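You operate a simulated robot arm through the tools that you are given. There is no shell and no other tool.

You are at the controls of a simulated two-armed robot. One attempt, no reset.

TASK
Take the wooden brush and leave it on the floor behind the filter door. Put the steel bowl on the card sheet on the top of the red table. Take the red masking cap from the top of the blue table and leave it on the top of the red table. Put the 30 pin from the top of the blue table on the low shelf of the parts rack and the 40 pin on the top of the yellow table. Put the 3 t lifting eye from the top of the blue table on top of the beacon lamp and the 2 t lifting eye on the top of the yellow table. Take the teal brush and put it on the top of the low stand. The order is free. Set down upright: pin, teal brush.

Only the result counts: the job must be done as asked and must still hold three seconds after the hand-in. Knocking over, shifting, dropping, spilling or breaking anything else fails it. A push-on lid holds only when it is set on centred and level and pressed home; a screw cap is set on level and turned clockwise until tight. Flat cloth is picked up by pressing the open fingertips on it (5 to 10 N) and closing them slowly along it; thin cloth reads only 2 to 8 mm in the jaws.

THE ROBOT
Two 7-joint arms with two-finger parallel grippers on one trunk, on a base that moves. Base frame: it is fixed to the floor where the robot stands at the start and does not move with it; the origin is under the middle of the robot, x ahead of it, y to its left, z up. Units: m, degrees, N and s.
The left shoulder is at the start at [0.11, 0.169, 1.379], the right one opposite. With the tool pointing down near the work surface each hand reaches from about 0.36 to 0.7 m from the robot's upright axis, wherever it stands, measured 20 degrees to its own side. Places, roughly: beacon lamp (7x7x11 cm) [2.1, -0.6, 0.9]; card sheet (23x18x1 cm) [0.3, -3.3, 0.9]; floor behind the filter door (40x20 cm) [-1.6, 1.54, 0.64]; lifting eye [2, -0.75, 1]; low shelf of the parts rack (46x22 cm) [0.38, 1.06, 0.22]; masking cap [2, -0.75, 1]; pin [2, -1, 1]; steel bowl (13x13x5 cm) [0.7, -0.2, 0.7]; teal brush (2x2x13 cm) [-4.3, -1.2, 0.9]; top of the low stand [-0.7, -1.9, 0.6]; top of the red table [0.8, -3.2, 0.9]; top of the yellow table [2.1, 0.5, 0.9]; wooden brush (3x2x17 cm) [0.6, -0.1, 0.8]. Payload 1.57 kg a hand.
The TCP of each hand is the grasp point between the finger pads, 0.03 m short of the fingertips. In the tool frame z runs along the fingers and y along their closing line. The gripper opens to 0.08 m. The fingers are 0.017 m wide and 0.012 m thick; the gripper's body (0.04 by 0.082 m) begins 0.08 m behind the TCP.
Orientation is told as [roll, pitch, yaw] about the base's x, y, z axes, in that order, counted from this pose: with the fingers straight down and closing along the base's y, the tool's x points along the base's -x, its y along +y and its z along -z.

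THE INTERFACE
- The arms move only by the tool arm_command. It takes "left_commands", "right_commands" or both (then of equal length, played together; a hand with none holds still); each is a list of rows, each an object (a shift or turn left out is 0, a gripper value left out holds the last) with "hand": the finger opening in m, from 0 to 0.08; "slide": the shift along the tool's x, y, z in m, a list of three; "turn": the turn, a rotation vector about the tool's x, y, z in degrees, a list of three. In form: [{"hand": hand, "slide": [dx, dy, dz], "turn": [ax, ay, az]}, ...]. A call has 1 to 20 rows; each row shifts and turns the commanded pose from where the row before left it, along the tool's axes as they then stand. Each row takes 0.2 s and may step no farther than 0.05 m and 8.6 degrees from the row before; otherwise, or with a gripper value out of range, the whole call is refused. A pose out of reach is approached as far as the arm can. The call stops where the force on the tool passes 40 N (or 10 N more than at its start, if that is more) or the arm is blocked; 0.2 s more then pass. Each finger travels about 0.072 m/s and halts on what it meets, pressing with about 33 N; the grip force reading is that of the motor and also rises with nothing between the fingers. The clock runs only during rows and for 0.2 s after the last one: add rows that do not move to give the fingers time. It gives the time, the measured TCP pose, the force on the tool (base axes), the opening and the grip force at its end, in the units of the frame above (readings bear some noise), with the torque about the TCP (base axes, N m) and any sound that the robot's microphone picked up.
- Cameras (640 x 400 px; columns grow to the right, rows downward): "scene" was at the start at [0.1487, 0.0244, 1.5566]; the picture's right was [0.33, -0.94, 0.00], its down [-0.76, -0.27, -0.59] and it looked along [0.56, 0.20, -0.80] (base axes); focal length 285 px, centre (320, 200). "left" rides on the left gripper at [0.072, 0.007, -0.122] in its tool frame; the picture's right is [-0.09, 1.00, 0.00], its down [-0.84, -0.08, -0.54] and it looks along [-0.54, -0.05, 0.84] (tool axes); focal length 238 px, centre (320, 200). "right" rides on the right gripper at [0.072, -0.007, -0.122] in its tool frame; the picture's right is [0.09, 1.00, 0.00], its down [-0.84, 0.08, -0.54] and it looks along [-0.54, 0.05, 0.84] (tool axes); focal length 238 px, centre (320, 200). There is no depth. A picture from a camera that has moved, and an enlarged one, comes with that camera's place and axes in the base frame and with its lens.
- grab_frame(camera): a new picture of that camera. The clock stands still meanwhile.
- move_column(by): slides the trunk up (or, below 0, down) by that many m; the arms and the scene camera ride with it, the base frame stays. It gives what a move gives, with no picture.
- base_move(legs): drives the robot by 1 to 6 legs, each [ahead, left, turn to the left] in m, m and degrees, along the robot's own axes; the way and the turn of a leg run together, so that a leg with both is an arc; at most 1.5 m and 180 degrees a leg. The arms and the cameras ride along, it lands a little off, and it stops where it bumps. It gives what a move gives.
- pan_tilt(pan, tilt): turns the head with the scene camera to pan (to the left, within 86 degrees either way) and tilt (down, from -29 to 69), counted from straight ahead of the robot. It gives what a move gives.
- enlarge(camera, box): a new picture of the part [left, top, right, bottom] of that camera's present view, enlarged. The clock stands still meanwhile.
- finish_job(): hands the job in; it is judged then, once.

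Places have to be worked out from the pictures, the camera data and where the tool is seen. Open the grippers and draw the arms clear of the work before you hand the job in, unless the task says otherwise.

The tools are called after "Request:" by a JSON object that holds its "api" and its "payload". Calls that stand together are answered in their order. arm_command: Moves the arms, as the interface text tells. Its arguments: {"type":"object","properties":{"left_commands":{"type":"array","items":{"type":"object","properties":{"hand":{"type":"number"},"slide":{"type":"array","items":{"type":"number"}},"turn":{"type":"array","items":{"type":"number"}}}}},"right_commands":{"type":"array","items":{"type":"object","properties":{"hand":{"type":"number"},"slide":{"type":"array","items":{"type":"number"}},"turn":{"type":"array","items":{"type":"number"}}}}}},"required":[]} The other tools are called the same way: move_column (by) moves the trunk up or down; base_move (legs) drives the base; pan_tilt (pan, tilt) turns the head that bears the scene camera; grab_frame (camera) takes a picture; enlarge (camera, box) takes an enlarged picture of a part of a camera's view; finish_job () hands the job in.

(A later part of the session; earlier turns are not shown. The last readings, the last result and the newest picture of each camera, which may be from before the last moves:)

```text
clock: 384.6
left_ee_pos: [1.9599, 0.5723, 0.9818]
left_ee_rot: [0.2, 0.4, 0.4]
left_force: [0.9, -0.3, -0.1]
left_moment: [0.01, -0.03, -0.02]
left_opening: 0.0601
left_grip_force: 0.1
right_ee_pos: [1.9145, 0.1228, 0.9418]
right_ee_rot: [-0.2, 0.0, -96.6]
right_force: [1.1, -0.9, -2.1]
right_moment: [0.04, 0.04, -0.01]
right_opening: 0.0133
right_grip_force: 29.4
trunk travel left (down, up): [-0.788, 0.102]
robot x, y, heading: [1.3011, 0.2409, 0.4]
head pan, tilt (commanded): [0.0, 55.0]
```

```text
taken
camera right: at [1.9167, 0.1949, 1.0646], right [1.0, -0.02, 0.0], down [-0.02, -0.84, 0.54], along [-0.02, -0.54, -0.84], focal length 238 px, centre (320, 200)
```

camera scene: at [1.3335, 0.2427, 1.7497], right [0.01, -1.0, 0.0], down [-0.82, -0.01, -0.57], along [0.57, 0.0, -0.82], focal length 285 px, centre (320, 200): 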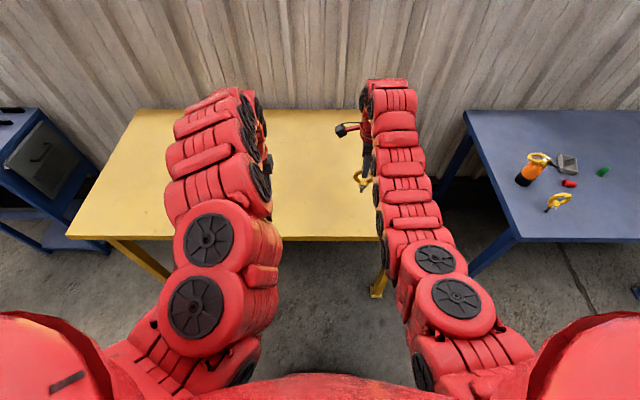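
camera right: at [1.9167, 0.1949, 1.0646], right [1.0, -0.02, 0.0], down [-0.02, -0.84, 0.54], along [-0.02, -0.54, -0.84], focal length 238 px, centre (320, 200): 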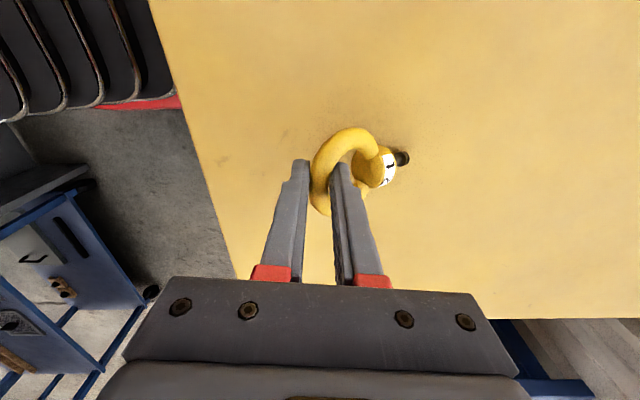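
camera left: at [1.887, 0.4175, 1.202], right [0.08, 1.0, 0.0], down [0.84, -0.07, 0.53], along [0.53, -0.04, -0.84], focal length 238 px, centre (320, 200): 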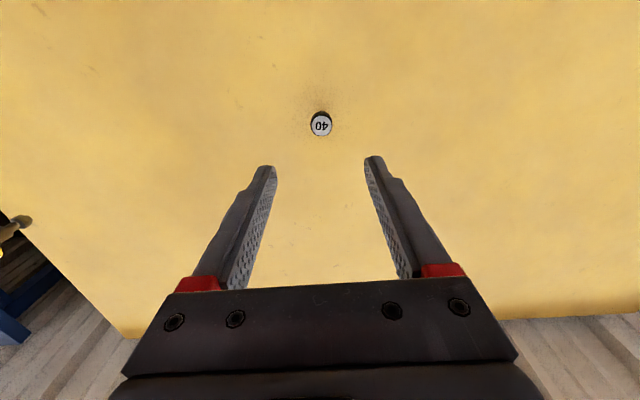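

It's pivoting well. I continue down.

Request:
{"api": "arm_command", "payload": {"right_commands": [{"slide": [0, -0.0107, 0.0145]}, {"slide": [0, -0.008, 0.016]}, {}]}}

Request:
{"api": "arm_command", "payload": {"right_commands": [{"slide": [0, -0.002, 0.008]}, {"slide": [0, 0, 0.006]}, {}]}}

Request:
{"api": "grab_frame", "payload": {"camera": "right"}}

```text
clock: 385.4
left_ee_pos: [1.9591, 0.5714, 0.9826]
left_ee_rot: [0.3, 0.5, 0.5]
left_force: [0.6, -1.0, 0.2]
left_moment: [0.02, -0.01, -0.03]
left_opening: 0.0605
left_grip_force: 0.1
right_ee_pos: [1.8956, 0.1252, 0.9117]
right_ee_rot: [-0.1, -0.1, -96.6]
right_force: [-0.4, 0.2, -2.1]
right_moment: [-0.01, 0.07, -0.02]
right_opening: 0.013
right_grip_force: 30.1
trunk travel left (down, up): [-0.788, 0.102]
robot x, y, heading: [1.3038, 0.2412, 0.3]
head pan, tilt (commanded): [0.0, 55.0]
```

```text
clock: 386.2
left_ee_pos: [1.9595, 0.5722, 0.9837]
left_ee_rot: [0.1, 0.3, 0.5]
left_force: [0.2, -0.4, -0.8]
left_moment: [0.0, -0.01, 0.0]
left_opening: 0.0603
left_grip_force: 0.1
right_ee_pos: [1.8921, 0.1249, 0.9004]
right_ee_rot: [-0.1, 0.0, -96.6]
right_force: [-1.7, 0.7, 2.4]
right_moment: [0.0, -0.1, 0.01]
right_opening: 0.013
right_grip_force: 29.2
trunk travel left (down, up): [-0.788, 0.102]
robot x, y, heading: [1.305, 0.2426, 0.1]
head pan, tilt (commanded): [0.0, 55.0]
```

```text
taken
camera right: at [1.8943, 0.1968, 1.022], right [1.0, -0.02, 0.0], down [-0.02, -0.84, 0.54], along [-0.01, -0.54, -0.84], focal length 238 px, centre (320, 200)
```

right: 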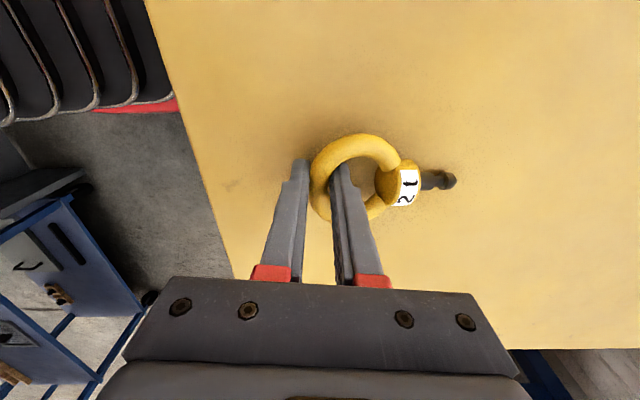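

Nearly lying (slight contact). I lower 4 mm more and release.

Request:
{"api": "arm_command", "payload": {"right_commands": [{"slide": [0, 0, 0.004]}, {"hand": 0.016}, {"hand": 0.022}, {"hand": 0.03}, {}]}}

Request:
{"api": "grab_frame", "payload": {"camera": "right"}}

```text
clock: 387.4
left_ee_pos: [1.9595, 0.572, 0.9822]
left_ee_rot: [0.3, 0.4, 0.6]
left_force: [-0.6, -1.2, -0.1]
left_moment: [0.0, 0.0, 0.01]
left_opening: 0.06
left_grip_force: 0.1
right_ee_pos: [1.8925, 0.1264, 0.8956]
right_ee_rot: [-0.2, 0.1, -96.6]
right_force: [0.8, 0.2, -0.6]
right_moment: [-0.02, -0.01, -0.01]
right_opening: 0.0302
right_grip_force: 0.1
trunk travel left (down, up): [-0.788, 0.102]
robot x, y, heading: [1.3055, 0.2438, 0.4]
head pan, tilt (commanded): [0.0, 55.0]
```

```text
taken
camera right: at [1.8946, 0.1975, 1.0178], right [1.0, -0.02, 0.0], down [-0.02, -0.84, 0.54], along [-0.01, -0.54, -0.84], focal length 238 px, centre (320, 200)
```

right: 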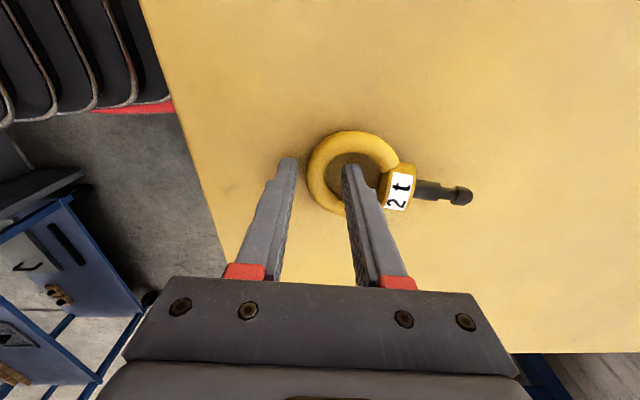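

The 2 t eye lies on the yellow table. I raise the right hand, restore the trunk height and the hand's yaw.

Request:
{"api": "arm_command", "payload": {"right_commands": [{"slide": [0, 0, -0.02]}, {"slide": [0, 0, -0.04]}, {"slide": [0, 0, -0.04]}, {"slide": [0, 0, -0.04]}, {"hand": 0.08}]}}

Request:
{"api": "move_column", "payload": {"by": 0.1}}

Request:
{"api": "grab_frame", "payload": {"camera": "scene"}}

```text
clock: 388.6
left_ee_pos: [1.9591, 0.571, 0.9833]
left_ee_rot: [0.3, 0.4, 0.6]
left_force: [0.1, 0.3, 0.5]
left_moment: [-0.02, -0.01, -0.03]
left_opening: 0.0599
left_grip_force: 0.0
right_ee_pos: [1.9077, 0.1249, 0.9928]
right_ee_rot: [-0.1, 0.0, -96.5]
right_force: [-0.4, -0.6, 0.9]
right_moment: [0.02, -0.02, -0.01]
right_opening: 0.0798
right_grip_force: 0.1
right hand out of reach, approached as far as the arm can: row 3, 4
trunk travel left (down, up): [-0.788, 0.102]
robot x, y, heading: [1.3002, 0.248, 0.5]
head pan, tilt (commanded): [0.0, 55.0]
```

```text
clock: 389.9
left_ee_pos: [1.9587, 0.5719, 1.0823]
left_ee_rot: [0.2, 0.5, 0.5]
left_force: [-1.1, 0.5, -0.2]
left_moment: [-0.02, 0.01, 0.01]
left_opening: 0.0599
left_grip_force: 0.1
right_ee_pos: [1.9083, 0.1254, 1.0931]
right_ee_rot: [-0.1, 0.0, -96.6]
right_force: [0.4, 0.5, 0.7]
right_moment: [0.0, -0.04, -0.04]
right_opening: 0.08
right_grip_force: 0.1
trunk travel left (down, up): [-0.888, 0.002]
robot x, y, heading: [1.3015, 0.2446, 0.4]
head pan, tilt (commanded): [0.0, 55.0]
```

```text
taken
camera scene: at [1.4548, 0.244, 1.7497], right [0.01, -1.0, 0.0], down [-0.82, -0.01, -0.57], along [0.57, 0.0, -0.82], focal length 285 px, centre (320, 200)
```

scene: 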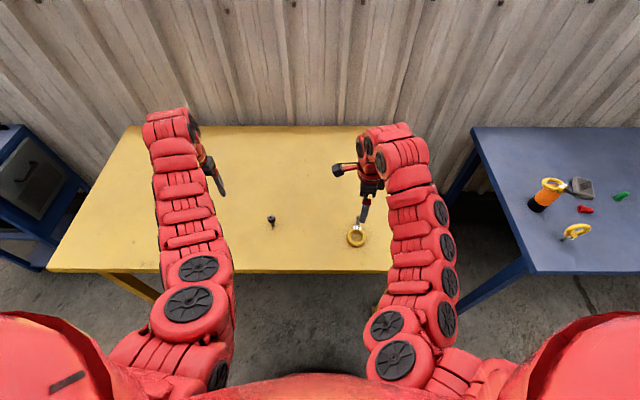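

Yellow table items are done. I back up, restore the right hand's yaw and return to the blue table for the red cap and pin 30.

Request:
{"api": "base_move", "payload": {"legs": [[-0.12, 0, 0], [0, -1.2, 0]]}}

Request:
{"api": "arm_command", "payload": {"right_commands": [{"turn": [0, 0, -8.5]}, {"turn": [0, 0, -8.5]}, {"turn": [0, 0, -8.5]}, {"turn": [0, 0, -8.5]}, {"turn": [0, 0, -8.5]}, {"turn": [0, 0, -8.5]}, {"turn": [0, 0, -8.5]}, {"turn": [0, 0, -8.5]}, {"turn": [0, 0, -8.5]}, {"turn": [0, 0, -8.5]}, {"turn": [0, 0, -8.5]}, {"turn": [0, 0, -3]}, {}]}}

Request:
{"api": "grab_frame", "payload": {"camera": "left"}}

Request:
{"api": "grab_frame", "payload": {"camera": "right"}}

Request:
{"api": "grab_frame", "payload": {"camera": "scene"}}

```text
clock: 396.8
left_ee_pos: [1.8409, -0.6362, 1.0818]
left_ee_rot: [0.2, 0.4, -1.3]
left_force: [0.8, -0.5, 1.2]
left_moment: [-0.01, -0.01, 0.02]
left_opening: 0.0598
left_grip_force: 0.2
right_ee_pos: [1.7768, -1.0829, 1.092]
right_ee_rot: [0.0, 0.0, -98.2]
right_force: [-0.1, 0.0, -0.3]
right_moment: [0.01, -0.01, -0.01]
right_opening: 0.0799
right_grip_force: 0.1
trunk travel left (down, up): [-0.888, 0.002]
robot x, y, heading: [1.1792, -0.949, -1.4]
head pan, tilt (commanded): [0.0, 55.0]
```

```text
clock: 399.6
left_ee_pos: [1.8404, -0.6362, 1.0821]
left_ee_rot: [0.3, 0.4, -1.2]
left_force: [-0.2, -0.7, -0.2]
left_moment: [-0.01, -0.01, -0.01]
left_opening: 0.0603
left_grip_force: 0.1
right_ee_pos: [1.7767, -1.0822, 1.0927]
right_ee_rot: [-0.1, 0.1, -1.7]
right_force: [0.6, 0.2, -0.8]
right_moment: [-0.04, 0.01, 0.03]
right_opening: 0.0801
right_grip_force: 0.0
trunk travel left (down, up): [-0.888, 0.002]
robot x, y, heading: [1.1733, -0.9452, -1.2]
head pan, tilt (commanded): [0.0, 55.0]
```

```text
taken
camera left: at [1.7695, -0.6289, 1.2054], right [0.11, 0.99, 0.0], down [0.84, -0.1, 0.54], along [0.53, -0.06, -0.84], focal length 238 px, centre (320, 200)
```

left: 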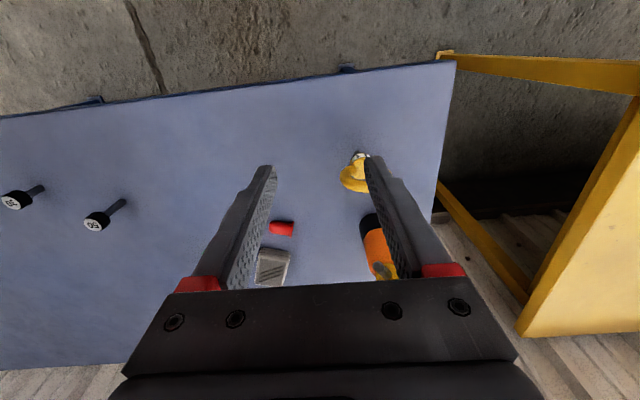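

```text
taken
camera right: at [1.7054, -1.0879, 1.2148], right [-0.06, 1.0, 0.0], down [0.84, 0.05, 0.54], along [0.54, 0.03, -0.84], focal length 238 px, centre (320, 200)
```

right: 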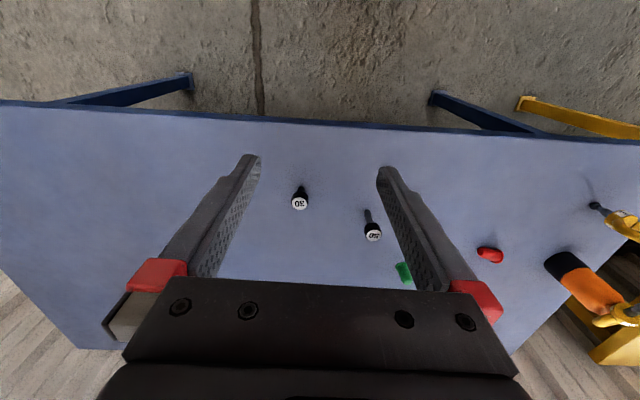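

```text
taken
camera scene: at [1.3269, -0.9499, 1.7498], right [-0.02, -1.0, 0.0], down [-0.82, 0.02, -0.57], along [0.57, -0.01, -0.82], focal length 285 px, centre (320, 200)
```

scene: 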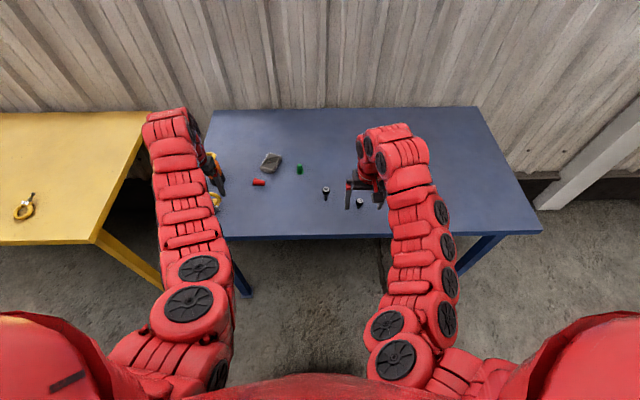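

I move 0.13 m forward and straighten, bringing both hands near pin 30 and the cap.

Request:
{"api": "base_move", "payload": {"legs": [[0, 0, 1.2], [0.135, 0, 0]]}}

Request:
{"api": "grab_frame", "payload": {"camera": "right"}}

Request:
{"api": "grab_frame", "payload": {"camera": "left"}}

```text
clock: 401.3
left_ee_pos: [1.9672, -0.623, 1.083]
left_ee_rot: [0.3, 0.2, 0.1]
left_force: [-0.5, -0.1, -0.4]
left_moment: [0.01, 0.02, 0.02]
left_opening: 0.0599
left_grip_force: 0.0
right_ee_pos: [1.9119, -1.0694, 1.0929]
right_ee_rot: [0.0, -0.1, -0.4]
right_force: [-0.8, 0.1, 0.0]
right_moment: [0.02, -0.01, -0.01]
right_opening: 0.08
right_grip_force: 0.1
trunk travel left (down, up): [-0.888, 0.002]
robot x, y, heading: [1.3102, -0.9512, -0.1]
head pan, tilt (commanded): [0.0, 55.0]
```

```text
taken
camera right: at [1.8408, -1.0771, 1.2158], right [-0.08, 1.0, 0.0], down [0.84, 0.07, 0.54], along [0.54, 0.04, -0.84], focal length 238 px, centre (320, 200)
```

right: 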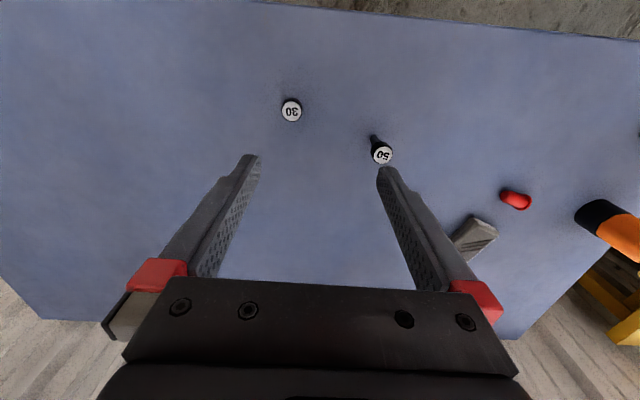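

```text
taken
camera left: at [1.8956, -0.6169, 1.2063], right [0.09, 1.0, 0.0], down [0.84, -0.08, 0.54], along [0.54, -0.05, -0.84], focal length 238 px, centre (320, 200)
```

left: 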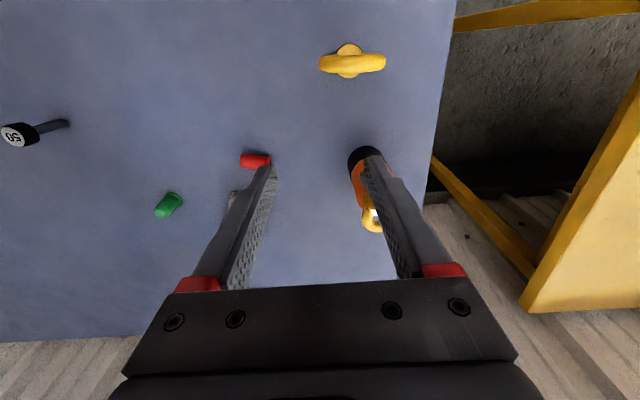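

Pin 30's head ≈[1.909,-1.108]; the cap ≈[2.029,-0.727] on its side. I position the right hand over pin 30 and zoom on the cap.

Request:
{"api": "arm_command", "payload": {"right_commands": [{"slide": [0.003, -0.02, 0.03], "hand": 0.06}, {"slide": [0, -0.019, 0.03]}, {"slide": [0, 0, 0.03]}, {}]}}

Request:
{"api": "grab_frame", "payload": {"camera": "right"}}

Request:
{"api": "enlarge", "payload": {"camera": "left", "box": [200, 130, 296, 190]}}

```text
clock: 402.3
left_ee_pos: [1.9683, -0.6221, 1.0837]
left_ee_rot: [0.3, 0.3, -0.1]
left_force: [0.3, -0.7, -0.7]
left_moment: [0.03, -0.04, 0.02]
left_opening: 0.0599
left_grip_force: 0.0
right_ee_pos: [1.9089, -1.1076, 1.002]
right_ee_rot: [0.0, 0.1, -0.6]
right_force: [-0.7, 0.4, -0.2]
right_moment: [0.01, 0.01, 0.02]
right_opening: 0.0604
right_grip_force: 0.1
trunk travel left (down, up): [-0.888, 0.002]
robot x, y, heading: [1.3068, -0.9459, -0.2]
head pan, tilt (commanded): [0.0, 55.0]
```

```text
taken
camera right: at [1.8381, -1.115, 1.1243], right [-0.08, 1.0, 0.0], down [0.84, 0.07, 0.54], along [0.54, 0.04, -0.84], focal length 238 px, centre (320, 200)
```

right: 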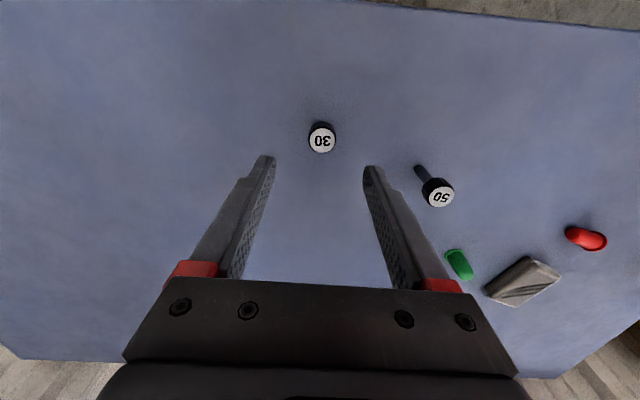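

```text
6.67 times, centred on (248, 160) of left
camera zoom: at [1.8966, -0.6172, 1.2059], right [0.09, 1.0, 0.0], down [0.84, -0.08, 0.54], along [0.53, -0.05, -0.84], focal length 1589 px, centre (800, 467)
```

zoom: 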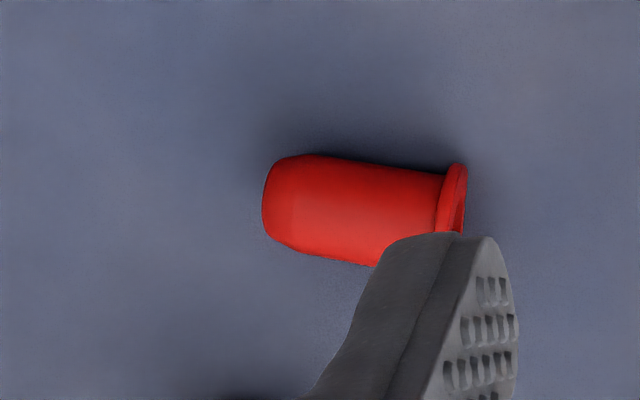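

Pin 30 is centred (<1 mm). I descend the right hand to z≈0.902 and grip its head.

Request:
{"api": "arm_command", "payload": {"right_commands": [{"slide": [0, 0, 0.035]}, {"slide": [0, 0, 0.035]}, {"slide": [0, 0, 0.03]}, {}]}}

Request:
{"api": "grab_frame", "payload": {"camera": "right"}}

```text
clock: 403.3
left_ee_pos: [1.9687, -0.6229, 1.082]
left_ee_rot: [0.4, 0.5, 0.1]
left_force: [0.2, 0.8, -0.1]
left_moment: [-0.01, 0.02, 0.01]
left_opening: 0.06
left_grip_force: 0.1
right_ee_pos: [1.9098, -1.1118, 0.9014]
right_ee_rot: [0.1, 0.0, -0.4]
right_force: [-0.9, 0.4, 0.1]
right_moment: [-0.04, 0.01, 0.02]
right_opening: 0.0602
right_grip_force: 0.0
trunk travel left (down, up): [-0.888, 0.002]
robot x, y, heading: [1.3111, -0.9445, -0.1]
head pan, tilt (commanded): [0.0, 55.0]
```

```text
taken
camera right: at [1.8386, -1.1183, 1.0232], right [-0.08, 1.0, 0.0], down [0.84, 0.07, 0.54], along [0.54, 0.05, -0.84], focal length 238 px, centre (320, 200)
```

right: 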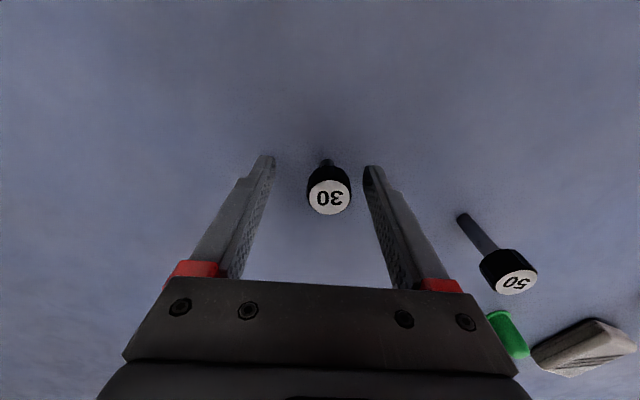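

The TCP drifted 3–4 mm right of the pin; I correct and close.

Request:
{"api": "arm_command", "payload": {"right_commands": [{"slide": [0, 0.0037, 0]}, {}, {"hand": 0.04}, {"hand": 0.03}, {"hand": 0.0}, {"hand": 0.0}, {"hand": 0.0}]}}

Request:
{"api": "arm_command", "payload": {"right_commands": [{"slide": [0, 0, -0.02]}, {"slide": [0, 0, -0.04]}, {"slide": [0, 0, -0.04]}, {"slide": [0, 0, -0.04]}, {"slide": [0, 0, -0.04]}, {}]}}

Request:
{"api": "grab_frame", "payload": {"camera": "right"}}

```text
clock: 404.9
left_ee_pos: [1.969, -0.6238, 1.0814]
left_ee_rot: [0.2, 0.5, 0.1]
left_force: [0.9, 0.3, 0.5]
left_moment: [0.0, 0.01, 0.05]
left_opening: 0.0602
left_grip_force: 0.0
right_ee_pos: [1.9094, -1.1078, 0.902]
right_ee_rot: [0.0, 0.1, -0.6]
right_force: [0.8, 0.6, 0.2]
right_moment: [0.04, 0.0, -0.02]
right_opening: 0.0255
right_grip_force: 33.1
trunk travel left (down, up): [-0.888, 0.002]
robot x, y, heading: [1.3116, -0.9499, -0.2]
head pan, tilt (commanded): [0.0, 55.0]
```

```text
clock: 406.3
left_ee_pos: [1.9687, -0.6238, 1.0826]
left_ee_rot: [0.2, 0.4, 0.0]
left_force: [0.5, -0.2, -0.8]
left_moment: [0.03, -0.01, -0.02]
left_opening: 0.0601
left_grip_force: 0.0
right_ee_pos: [1.9097, -1.1061, 1.0829]
right_ee_rot: [0.1, 0.2, -0.5]
right_force: [0.0, 0.3, -0.3]
right_moment: [0.0, 0.01, -0.03]
right_opening: 0.0258
right_grip_force: 33.0
trunk travel left (down, up): [-0.888, 0.002]
robot x, y, heading: [1.3114, -0.9456, -0.1]
head pan, tilt (commanded): [0.0, 55.0]
```

```text
taken
camera right: at [1.8392, -1.1135, 1.2056], right [-0.08, 1.0, 0.0], down [0.84, 0.07, 0.54], along [0.54, 0.05, -0.84], focal length 238 px, centre (320, 200)
```

right: 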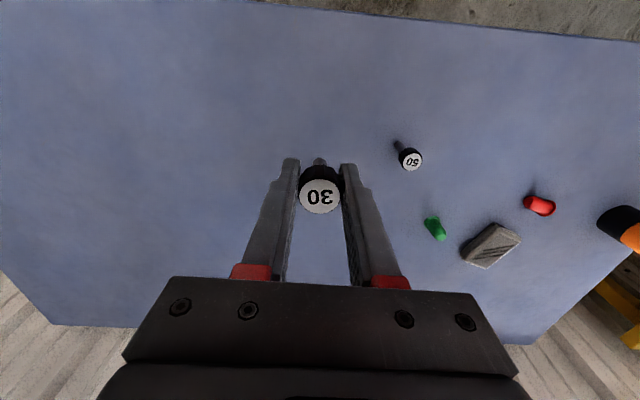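

Pin 30 held upright. Now the red cap: I slide the left hand right first (away from the lamp), move the base forward 7 cm, and yaw the hand by 80°.

Request:
{"api": "arm_command", "payload": {"left_commands": [{"slide": [0, -0.04, 0]}, {"slide": [0, -0.04, 0]}, {"slide": [0, -0.027, 0], "hand": 0.05}, {}]}}

Request:
{"api": "base_move", "payload": {"legs": [[0.07, 0, 0]]}}

Request:
{"api": "arm_command", "payload": {"left_commands": [{"turn": [0, 0, -8.4]}, {"turn": [0, 0, -8.4]}, {"turn": [0, 0, -8.4]}, {"turn": [0, 0, -8.4]}, {"turn": [0, 0, -8.4]}, {"turn": [0, 0, -8.4]}, {"turn": [0, 0, -8.4]}, {"turn": [0, 0, -8.4]}, {"turn": [0, 0, -8.4]}, {"turn": [0, 0, -4.4]}, {}]}}

Request:
{"api": "grab_frame", "payload": {"camera": "left"}}

```text
clock: 407.3
left_ee_pos: [1.972, -0.7286, 1.0793]
left_ee_rot: [0.2, 0.4, 0.0]
left_force: [-0.3, -0.1, -0.2]
left_moment: [0.03, -0.02, -0.01]
left_opening: 0.0498
left_grip_force: 0.0
right_ee_pos: [1.9108, -1.1069, 1.0834]
right_ee_rot: [-0.1, 0.2, -0.5]
right_force: [0.6, 0.2, -1.1]
right_moment: [0.01, 0.02, -0.02]
right_opening: 0.0259
right_grip_force: 32.9
trunk travel left (down, up): [-0.888, 0.002]
robot x, y, heading: [1.3074, -0.946, 0.1]
head pan, tilt (commanded): [0.0, 55.0]
```

```text
clock: 408.3
left_ee_pos: [2.0387, -0.7286, 1.0807]
left_ee_rot: [0.3, 0.1, 0.0]
left_force: [-0.6, 0.6, 0.0]
left_moment: [0.01, -0.04, 0.0]
left_opening: 0.0497
left_grip_force: 0.1
right_ee_pos: [1.9765, -1.1064, 1.0852]
right_ee_rot: [0.0, 0.0, -0.5]
right_force: [0.0, -0.6, -0.6]
right_moment: [-0.02, -0.03, -0.02]
right_opening: 0.0257
right_grip_force: 32.7
trunk travel left (down, up): [-0.888, 0.002]
robot x, y, heading: [1.3779, -0.9436, -0.4]
head pan, tilt (commanded): [0.0, 55.0]
```

```text
clock: 410.7
left_ee_pos: [2.0416, -0.7288, 1.0787]
left_ee_rot: [0.5, -0.3, 80.2]
left_force: [0.4, -0.1, -1.4]
left_moment: [-0.02, 0.01, -0.01]
left_opening: 0.0502
left_grip_force: 0.1
right_ee_pos: [1.9796, -1.1072, 1.0827]
right_ee_rot: [0.0, 0.1, -0.5]
right_force: [0.2, 0.0, 0.3]
right_moment: [-0.04, -0.01, -0.01]
right_opening: 0.0258
right_grip_force: 32.5
trunk travel left (down, up): [-0.888, 0.002]
robot x, y, heading: [1.3779, -0.9457, 0.0]
head pan, tilt (commanded): [0.0, 55.0]
```

```text
taken
camera left: at [2.0226, -0.7987, 1.2012], right [-0.97, 0.26, 0.01], down [0.22, 0.81, 0.54], along [0.14, 0.53, -0.84], focal length 238 px, centre (320, 200)
```

left: 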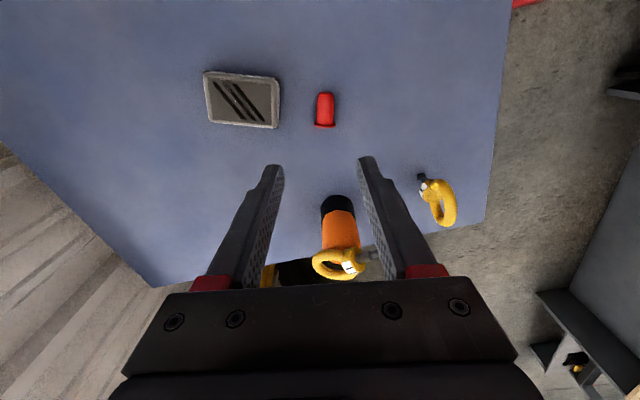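

The cap lies aligned with the hand. I correct 8 mm laterally and descend partway.

Request:
{"api": "arm_command", "payload": {"left_commands": [{"slide": [-0.001, 0.0079, 0.03]}, {"slide": [0, 0, 0.04]}, {"slide": [0, 0, 0.04]}, {"slide": [0, 0, 0.03]}, {}]}}

Request:
{"api": "grab_frame", "payload": {"camera": "left"}}

```text
clock: 411.9
left_ee_pos: [2.0311, -0.7268, 0.9376]
left_ee_rot: [0.5, -0.2, 80.0]
left_force: [-0.1, -0.6, 0.0]
left_moment: [-0.01, 0.01, 0.0]
left_opening: 0.0502
left_grip_force: 0.0
right_ee_pos: [1.9802, -1.1077, 1.0836]
right_ee_rot: [0.0, 0.1, -0.5]
right_force: [-0.5, 0.0, -1.4]
right_moment: [0.04, -0.02, 0.01]
right_opening: 0.0256
right_grip_force: 33.1
trunk travel left (down, up): [-0.888, 0.002]
robot x, y, heading: [1.3764, -0.9497, 0.0]
head pan, tilt (commanded): [0.0, 55.0]
```

```text
taken
camera left: at [2.012, -0.796, 1.0597], right [-0.96, 0.26, 0.01], down [0.22, 0.81, 0.54], along [0.14, 0.53, -0.84], focal length 238 px, centre (320, 200)
```

left: 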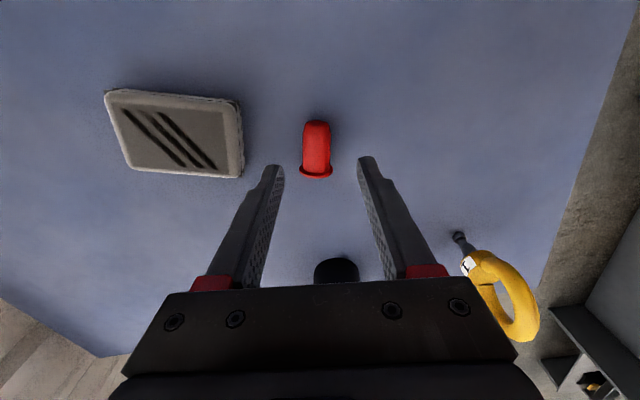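

Centred. I descend to grip height and close on the cap.

Request:
{"api": "arm_command", "payload": {"left_commands": [{"slide": [0, 0, 0.02]}, {"slide": [0, 0, 0.019]}, {}]}}

Request:
{"api": "arm_command", "payload": {"left_commands": [{"hand": 0.03}, {"hand": 0.02}, {"hand": 0.0}, {"hand": 0.0}, {"hand": 0.0}]}}

Request:
{"api": "grab_frame", "payload": {"camera": "left"}}

```text
clock: 412.7
left_ee_pos: [2.03, -0.7243, 0.91]
left_ee_rot: [0.4, -0.2, 80.0]
left_force: [-0.5, 0.9, 0.5]
left_moment: [0.03, 0.0, -0.02]
left_opening: 0.0498
left_grip_force: 0.0
left hand out of reach, approached as far as the arm can: row 2
right_ee_pos: [1.9793, -1.106, 1.0836]
right_ee_rot: [0.0, 0.0, -0.5]
right_force: [-0.7, 0.1, -0.9]
right_moment: [0.01, -0.01, -0.01]
right_opening: 0.0254
right_grip_force: 33.0
trunk travel left (down, up): [-0.888, 0.002]
robot x, y, heading: [1.3788, -0.9453, -0.1]
head pan, tilt (commanded): [0.0, 55.0]
```

```text
clock: 413.9
left_ee_pos: [2.0314, -0.7243, 0.9116]
left_ee_rot: [0.2, -0.2, 80.0]
left_force: [0.1, 0.2, 14.6]
left_moment: [-0.08, 0.1, -0.19]
left_opening: 0.0031
left_grip_force: 23.0
right_ee_pos: [1.9785, -1.107, 1.0834]
right_ee_rot: [0.0, 0.1, -0.5]
right_force: [0.0, -0.1, -1.5]
right_moment: [0.01, -0.02, -0.02]
right_opening: 0.0256
right_grip_force: 32.7
trunk travel left (down, up): [-0.888, 0.002]
robot x, y, heading: [1.3807, -0.9457, -0.1]
head pan, tilt (commanded): [0.0, 55.0]
```

```text
taken
camera left: at [2.013, -0.7957, 1.033], right [-0.96, 0.26, 0.0], down [0.22, 0.81, 0.55], along [0.14, 0.53, -0.84], focal length 238 px, centre (320, 200)
```

left: 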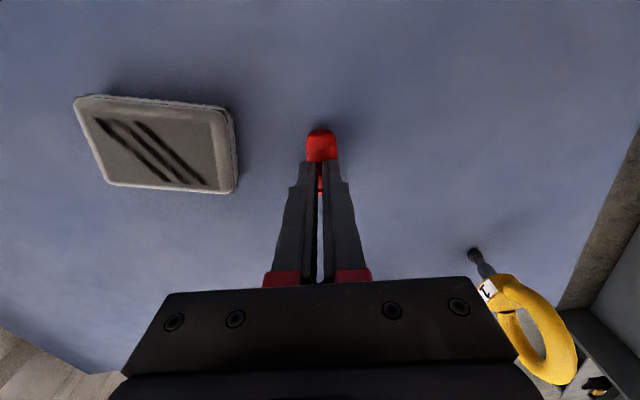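

The hand stopped short (z≈0.91, reach limit) and the fingers closed above the cap's widest part. I reopen, lower the trunk 1.4 cm, and check.

Request:
{"api": "arm_command", "payload": {"left_commands": [{"hand": 0.02}, {"hand": 0.035}, {"hand": 0.05}, {}]}}

Request:
{"api": "grab_frame", "payload": {"camera": "left"}}

Request:
{"api": "move_column", "payload": {"by": -0.012}}

Request:
{"api": "grab_frame", "payload": {"camera": "left"}}

```text
clock: 414.9
left_ee_pos: [2.0299, -0.725, 0.9083]
left_ee_rot: [0.4, -0.1, 80.0]
left_force: [0.5, -0.1, -1.3]
left_moment: [0.05, 0.0, -0.02]
left_opening: 0.0499
left_grip_force: 0.0
right_ee_pos: [1.9792, -1.1063, 1.0827]
right_ee_rot: [0.0, 0.1, -0.5]
right_force: [0.4, -0.2, -0.6]
right_moment: [0.04, -0.03, 0.01]
right_opening: 0.0255
right_grip_force: 32.9
trunk travel left (down, up): [-0.888, 0.002]
robot x, y, heading: [1.3814, -0.9466, -0.1]
head pan, tilt (commanded): [0.0, 55.0]
```

```text
taken
camera left: at [2.0128, -0.7953, 1.0306], right [-0.96, 0.26, 0.01], down [0.22, 0.81, 0.54], along [0.14, 0.53, -0.84], focal length 238 px, centre (320, 200)
```

left: 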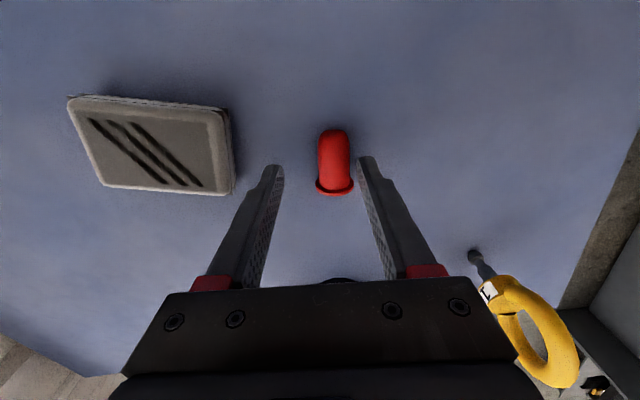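

```text
clock: 415.5
left_ee_pos: [2.0314, -0.726, 0.8968]
left_ee_rot: [0.4, -0.2, 80.0]
left_force: [-0.9, 0.0, -0.2]
left_moment: [0.02, 0.01, 0.0]
left_opening: 0.0499
left_grip_force: 0.1
right_ee_pos: [1.9798, -1.1068, 1.0708]
right_ee_rot: [0.0, 0.1, -0.5]
right_force: [0.2, 0.9, -0.7]
right_moment: [0.0, -0.03, -0.05]
right_opening: 0.0256
right_grip_force: 33.4
trunk travel left (down, up): [-0.876, 0.014]
robot x, y, heading: [1.3828, -0.9457, -0.2]
head pan, tilt (commanded): [0.0, 55.0]
```

```text
taken
camera left: at [2.0127, -0.7953, 1.0186], right [-0.96, 0.26, 0.01], down [0.22, 0.81, 0.54], along [0.14, 0.53, -0.84], focal length 238 px, centre (320, 200)
```

left: 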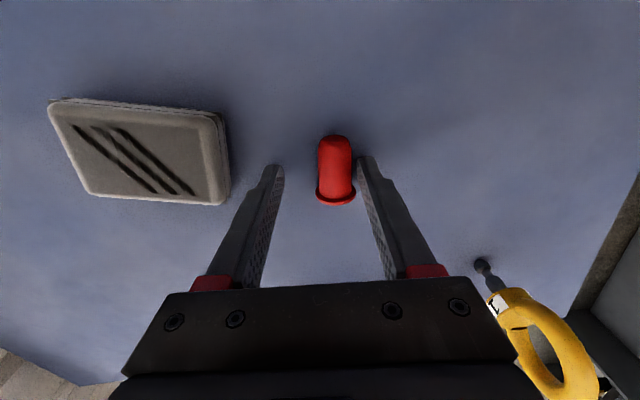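

The cap rolled slightly (≈9 mm toward −x). I recentre and close at the lower height.

Request:
{"api": "arm_command", "payload": {"left_commands": [{"slide": [0, 0.008, 0]}, {}, {"hand": 0.03}, {"hand": 0.02}, {"hand": 0.0}, {"hand": 0.0}, {"hand": 0.0}]}}

Request:
{"api": "grab_frame", "payload": {"camera": "left"}}

```text
clock: 417.1
left_ee_pos: [2.0218, -0.7242, 0.8972]
left_ee_rot: [0.5, -0.2, 80.1]
left_force: [0.9, 0.3, -0.1]
left_moment: [-0.04, -0.06, -0.03]
left_opening: 0.0181
left_grip_force: 33.2
right_ee_pos: [1.9799, -1.1069, 1.0712]
right_ee_rot: [0.0, 0.1, -0.5]
right_force: [0.6, 0.0, 0.2]
right_moment: [0.0, 0.02, -0.01]
right_opening: 0.0256
right_grip_force: 33.0
trunk travel left (down, up): [-0.876, 0.014]
robot x, y, heading: [1.3785, -0.9461, -0.1]
head pan, tilt (commanded): [0.0, 55.0]
```

```text
taken
camera left: at [2.0042, -0.7947, 1.0191], right [-0.96, 0.26, 0.01], down [0.22, 0.81, 0.54], along [0.14, 0.53, -0.84], focal length 238 px, centre (320, 200)
```

left: 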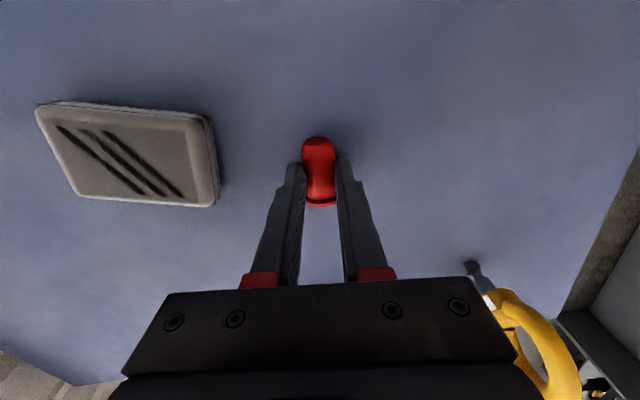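

Cap gripped (18 mm). I lift it and raise the trunk.

Request:
{"api": "arm_command", "payload": {"left_commands": [{"slide": [0, 0, -0.02]}, {"slide": [0, 0, -0.04]}, {"slide": [0, 0, -0.04]}, {"slide": [0, 0, -0.04]}, {"slide": [0, 0, -0.03]}, {}]}}

Request:
{"api": "move_column", "payload": {"by": 0.012}}

Request:
{"api": "grab_frame", "payload": {"camera": "left"}}

```text
clock: 418.5
left_ee_pos: [2.0223, -0.721, 1.064]
left_ee_rot: [0.5, -0.2, 80.0]
left_force: [0.1, -0.3, 0.1]
left_moment: [-0.04, 0.05, 0.02]
left_opening: 0.0178
left_grip_force: 31.7
right_ee_pos: [1.9804, -1.1064, 1.071]
right_ee_rot: [0.0, 0.1, -0.5]
right_force: [0.6, -0.2, -1.0]
right_moment: [-0.02, 0.03, 0.05]
right_opening: 0.0256
right_grip_force: 32.6
trunk travel left (down, up): [-0.876, 0.014]
robot x, y, heading: [1.3805, -0.9488, -0.1]
head pan, tilt (commanded): [0.0, 55.0]
```

```text
clock: 419.1
left_ee_pos: [2.0214, -0.7216, 1.0751]
left_ee_rot: [0.4, -0.3, 80.0]
left_force: [-1.4, 0.1, 0.1]
left_moment: [-0.01, -0.02, 0.0]
left_opening: 0.0178
left_grip_force: 32.1
right_ee_pos: [1.9803, -1.1066, 1.0834]
right_ee_rot: [0.1, 0.1, -0.5]
right_force: [-0.6, 0.6, -0.5]
right_moment: [-0.03, -0.01, 0.02]
right_opening: 0.0255
right_grip_force: 32.9
trunk travel left (down, up): [-0.888, 0.002]
robot x, y, heading: [1.3798, -0.9495, -0.2]
head pan, tilt (commanded): [0.0, 55.0]
```

```text
taken
camera left: at [2.0039, -0.7919, 1.1983], right [-0.96, 0.26, 0.01], down [0.22, 0.81, 0.54], along [0.14, 0.53, -0.84], focal length 238 px, centre (320, 200)
```

left: 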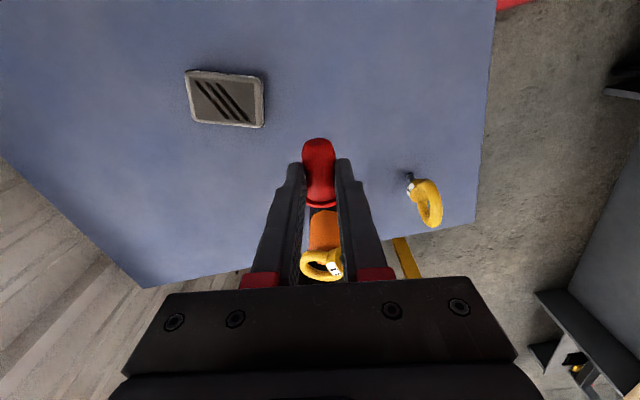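

Cap held. I back up, strafe south past the blue table, turn to face the red table, and approach it.

Request:
{"api": "base_move", "payload": {"legs": [[-0.18, 0, 0], [0, -1.2, 0], [0, 0, -90]]}}

Request:
{"api": "base_move", "payload": {"legs": [[0.15, -0.3, 0]]}}

Request:
{"api": "grab_frame", "payload": {"camera": "scene"}}

Request:
{"api": "grab_frame", "payload": {"camera": "left"}}

```text
clock: 430.2
left_ee_pos: [1.4062, -2.8275, 1.0755]
left_ee_rot: [0.4, -0.3, -10.6]
left_force: [-0.2, -0.3, 0.2]
left_moment: [0.03, 0.0, -0.02]
left_opening: 0.0178
left_grip_force: 33.1
right_ee_pos: [1.0226, -2.781, 1.084]
right_ee_rot: [0.0, 0.1, -91.1]
right_force: [0.2, -0.5, 0.3]
right_moment: [0.0, -0.02, -0.04]
right_opening: 0.0257
right_grip_force: 32.8
trunk travel left (down, up): [-0.888, 0.002]
robot x, y, heading: [1.1875, -2.1829, -90.4]
head pan, tilt (commanded): [0.0, 55.0]
```

```text
clock: 432.4
left_ee_pos: [1.1117, -2.9746, 1.0769]
left_ee_rot: [0.5, -0.2, -10.2]
left_force: [0.3, 0.5, 0.7]
left_moment: [0.03, -0.02, 0.0]
left_opening: 0.018
left_grip_force: 32.8
right_ee_pos: [0.7273, -2.9305, 1.0823]
right_ee_rot: [0.0, 0.1, -90.9]
right_force: [0.7, 0.0, -1.1]
right_moment: [-0.02, 0.0, 0.04]
right_opening: 0.0252
right_grip_force: 32.9
trunk travel left (down, up): [-0.888, 0.002]
robot x, y, heading: [0.8886, -2.332, -90.4]
head pan, tilt (commanded): [0.0, 55.0]
```

```text
taken
camera scene: at [0.8882, -2.4828, 1.7499], right [-1.0, 0.01, 0.0], down [0.0, 0.82, -0.57], along [0.0, -0.57, -0.82], focal length 285 px, centre (320, 200)
```

scene: 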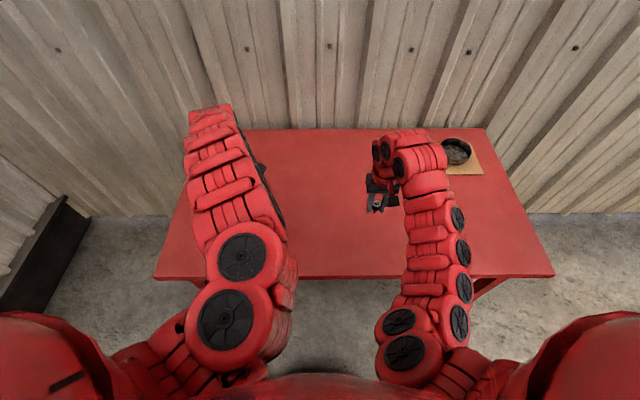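

```text
taken
camera left: at [1.0415, -2.9564, 1.1984], right [0.27, 0.96, 0.01], down [0.81, -0.23, 0.54], along [0.53, -0.14, -0.84], focal length 238 px, centre (320, 200)
```

left: 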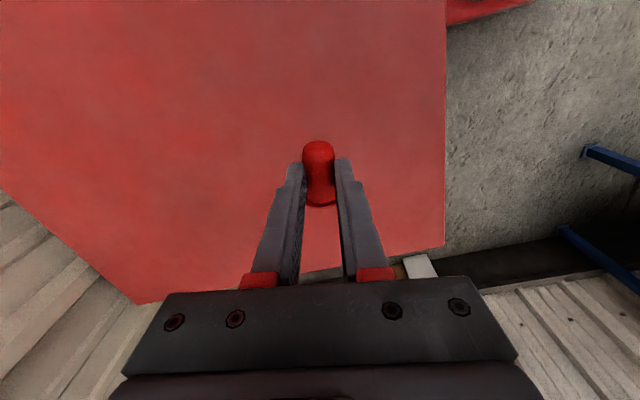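

The left hand is over the red table at ≈[1.11,-2.97]. I lower the cap toward the surface.

Request:
{"api": "arm_command", "payload": {"left_commands": [{"slide": [0, 0, 0.04]}, {"slide": [0, 0, 0.04]}, {"slide": [0, 0, 0.04]}, {"slide": [0, 0, 0.03]}, {}]}}

Request:
{"api": "move_column", "payload": {"by": -0.02}}

Request:
{"api": "grab_frame", "payload": {"camera": "left"}}

```text
clock: 433.6
left_ee_pos: [1.113, -2.9746, 0.9258]
left_ee_rot: [0.5, -0.2, -10.3]
left_force: [0.3, 0.5, -0.7]
left_moment: [0.0, -0.03, -0.01]
left_opening: 0.0179
left_grip_force: 32.7
right_ee_pos: [0.7262, -2.9301, 1.0826]
right_ee_rot: [0.0, 0.0, -90.8]
right_force: [-0.4, 0.4, -0.7]
right_moment: [0.03, -0.01, -0.03]
right_opening: 0.0255
right_grip_force: 33.1
trunk travel left (down, up): [-0.888, 0.002]
robot x, y, heading: [0.8868, -2.33, -90.4]
head pan, tilt (commanded): [0.0, 55.0]
```

```text
clock: 434.3
left_ee_pos: [1.1139, -2.9753, 0.9062]
left_ee_rot: [0.4, -0.1, -10.2]
left_force: [-0.5, -1.2, -0.4]
left_moment: [0.01, -0.02, -0.02]
left_opening: 0.0177
left_grip_force: 32.0
right_ee_pos: [0.7254, -2.9296, 1.0635]
right_ee_rot: [0.1, 0.1, -90.8]
right_force: [0.1, 0.5, 0.4]
right_moment: [0.03, 0.02, -0.01]
right_opening: 0.0254
right_grip_force: 33.1
trunk travel left (down, up): [-0.868, 0.022]
robot x, y, heading: [0.8884, -2.3316, -90.4]
head pan, tilt (commanded): [0.0, 55.0]
```

```text
taken
camera left: at [1.0428, -2.957, 1.0282], right [0.27, 0.96, 0.01], down [0.81, -0.23, 0.54], along [0.53, -0.14, -0.84], focal length 238 px, centre (320, 200)
```

left: 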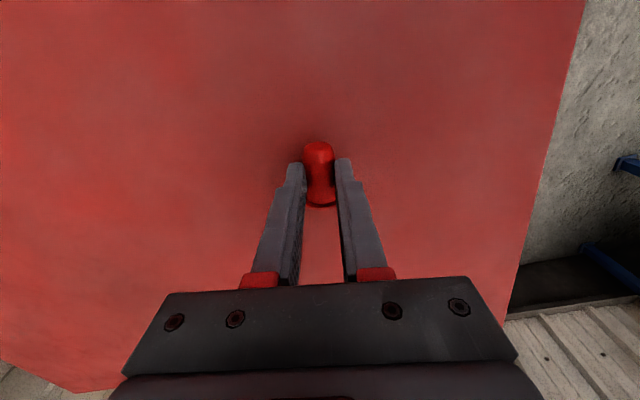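

I lower a few mm more until contact.

Request:
{"api": "move_column", "payload": {"by": -0.007}}

Request:
{"api": "move_column", "payload": {"by": -0.004}}

```text
clock: 434.9
left_ee_pos: [1.1142, -2.9741, 0.9003]
left_ee_rot: [0.4, -0.2, -10.2]
left_force: [-0.4, 0.2, 0.1]
left_moment: [0.02, 0.01, -0.01]
left_opening: 0.0176
left_grip_force: 32.6
right_ee_pos: [0.7251, -2.9315, 1.057]
right_ee_rot: [0.0, 0.2, -90.8]
right_force: [1.6, 0.2, -0.8]
right_moment: [-0.03, -0.02, 0.01]
right_opening: 0.0256
right_grip_force: 32.8
trunk travel left (down, up): [-0.861, 0.029]
robot x, y, heading: [0.8862, -2.3313, -90.3]
head pan, tilt (commanded): [0.0, 55.0]
```

```text
clock: 435.4
left_ee_pos: [1.1135, -2.9762, 0.8978]
left_ee_rot: [0.2, -0.3, -10.2]
left_force: [0.1, 1.4, 21.5]
left_moment: [-0.04, -0.53, 0.01]
left_opening: 0.0178
left_grip_force: 32.5
right_ee_pos: [0.7255, -2.9303, 1.0524]
right_ee_rot: [0.1, 0.0, -90.8]
right_force: [-0.5, 0.0, -0.8]
right_moment: [0.0, 0.02, 0.0]
right_opening: 0.0254
right_grip_force: 32.6
trunk travel left (down, up): [-0.857, 0.033]
robot x, y, heading: [0.888, -2.3299, -90.2]
head pan, tilt (commanded): [0.0, 55.0]
```

Contact on the table. I open the fingers and raise the hand.

Request:
{"api": "arm_command", "payload": {"left_commands": [{"hand": 0.022}, {"hand": 0.03}, {"hand": 0.045}, {"hand": 0.06}, {}]}}

Request:
{"api": "move_column", "payload": {"by": 0.03}}

Request:
{"api": "arm_command", "payload": {"left_commands": [{"slide": [0, 0, -0.04]}, {"slide": [0, 0, -0.04]}, {"slide": [0, 0, -0.04]}, {"slide": [0, 0, -0.03]}, {}]}}

Request:
{"api": "grab_frame", "payload": {"camera": "left"}}

```text
clock: 436.6
left_ee_pos: [1.1139, -2.9743, 0.8942]
left_ee_rot: [0.5, -0.2, -10.3]
left_force: [0.2, 0.5, -0.4]
left_moment: [-0.02, -0.01, -0.01]
left_opening: 0.06
left_grip_force: 0.1
right_ee_pos: [0.726, -2.931, 1.0525]
right_ee_rot: [-0.1, 0.1, -90.8]
right_force: [-0.6, -0.1, 0.0]
right_moment: [0.05, -0.02, 0.01]
right_opening: 0.0255
right_grip_force: 33.3
trunk travel left (down, up): [-0.857, 0.033]
robot x, y, heading: [0.8875, -2.3305, -90.4]
head pan, tilt (commanded): [0.0, 55.0]
```

```text
clock: 437.3
left_ee_pos: [1.1137, -2.9754, 0.9245]
left_ee_rot: [0.5, -0.1, -10.2]
left_force: [0.9, 0.1, -0.6]
left_moment: [0.01, -0.02, 0.01]
left_opening: 0.0601
left_grip_force: 0.1
right_ee_pos: [0.7269, -2.9313, 1.0818]
right_ee_rot: [-0.1, 0.1, -90.9]
right_force: [-0.7, -0.9, 0.3]
right_moment: [0.02, 0.0, 0.0]
right_opening: 0.0253
right_grip_force: 33.3
trunk travel left (down, up): [-0.887, 0.003]
robot x, y, heading: [0.8881, -2.3292, -90.7]
head pan, tilt (commanded): [0.0, 55.0]
```

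```text
clock: 438.5
left_ee_pos: [1.1145, -2.9771, 1.0732]
left_ee_rot: [0.4, -0.2, -10.1]
left_force: [0.5, -0.3, -0.4]
left_moment: [0.0, 0.02, -0.01]
left_opening: 0.0601
left_grip_force: 0.0
right_ee_pos: [0.727, -2.9309, 1.0818]
right_ee_rot: [0.0, 0.1, -90.7]
right_force: [0.0, 0.0, 0.0]
right_moment: [0.01, -0.03, -0.01]
right_opening: 0.0252
right_grip_force: 32.9
trunk travel left (down, up): [-0.887, 0.003]
robot x, y, heading: [0.89, -2.333, -90.3]
head pan, tilt (commanded): [0.0, 55.0]
```

```text
taken
camera left: at [1.0432, -2.9598, 1.196], right [0.27, 0.96, 0.01], down [0.81, -0.23, 0.54], along [0.53, -0.14, -0.84], focal length 238 px, centre (320, 200)
```

left: 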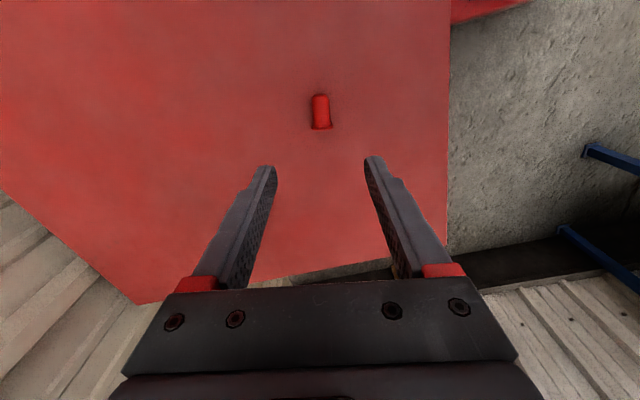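

The cap is on the red table. Now pin 30: I back off, go west, turn to face north, and drive up the corridor toward the rack's low shelf.

Request:
{"api": "base_move", "payload": {"legs": [[-0.25, 0, 0], [0, -1.0, 0]]}}

Request:
{"api": "base_move", "payload": {"legs": [[0, 0, 90], [0, 0, 90.3]]}}

Request:
{"api": "base_move", "payload": {"legs": [[1.2, 0, 0]]}}

```text
clock: 445.1
left_ee_pos: [0.1296, -2.732, 1.0736]
left_ee_rot: [0.4, -0.2, -9.7]
left_force: [-0.6, 0.3, -0.3]
left_moment: [-0.01, -0.01, -0.02]
left_opening: 0.0601
left_grip_force: 0.0
right_ee_pos: [-0.2578, -2.6901, 1.0826]
right_ee_rot: [0.0, 0.2, -90.2]
right_force: [0.6, 0.1, -0.4]
right_moment: [-0.01, -0.02, 0.02]
right_opening: 0.0254
right_grip_force: 33.1
trunk travel left (down, up): [-0.887, 0.003]
robot x, y, heading: [-0.102, -2.089, -89.8]
head pan, tilt (commanded): [0.0, 55.0]
```

```text
clock: 453.0
left_ee_pos: [-0.2923, -1.4304, 1.0743]
left_ee_rot: [0.4, -0.1, 166.9]
left_force: [-0.3, -0.1, -0.2]
left_moment: [0.01, 0.01, 0.0]
left_opening: 0.0601
left_grip_force: 0.1
right_ee_pos: [0.092, -1.496, 1.0817]
right_ee_rot: [0.1, 0.2, 86.3]
right_force: [0.4, 0.3, 0.0]
right_moment: [0.01, -0.02, 0.02]
right_opening: 0.0252
right_grip_force: 32.5
trunk travel left (down, up): [-0.887, 0.003]
robot x, y, heading: [-0.1034, -2.0911, 86.8]
head pan, tilt (commanded): [0.0, 55.0]
```

```text
clock: 459.3
left_ee_pos: [-0.1632, -0.1701, 1.0744]
left_ee_rot: [0.4, -0.2, 164.3]
left_force: [0.5, -0.3, 0.8]
left_moment: [-0.01, 0.0, -0.01]
left_opening: 0.0597
left_grip_force: 0.0
right_ee_pos: [0.2187, -0.2542, 1.0815]
right_ee_rot: [0.0, 0.1, 83.7]
right_force: [-0.2, -0.5, -0.1]
right_moment: [-0.01, 0.02, 0.0]
right_opening: 0.0253
right_grip_force: 33.1
trunk travel left (down, up): [-0.887, 0.003]
robot x, y, heading: [-0.0041, -0.8385, 84.1]
head pan, tilt (commanded): [0.0, 55.0]
```

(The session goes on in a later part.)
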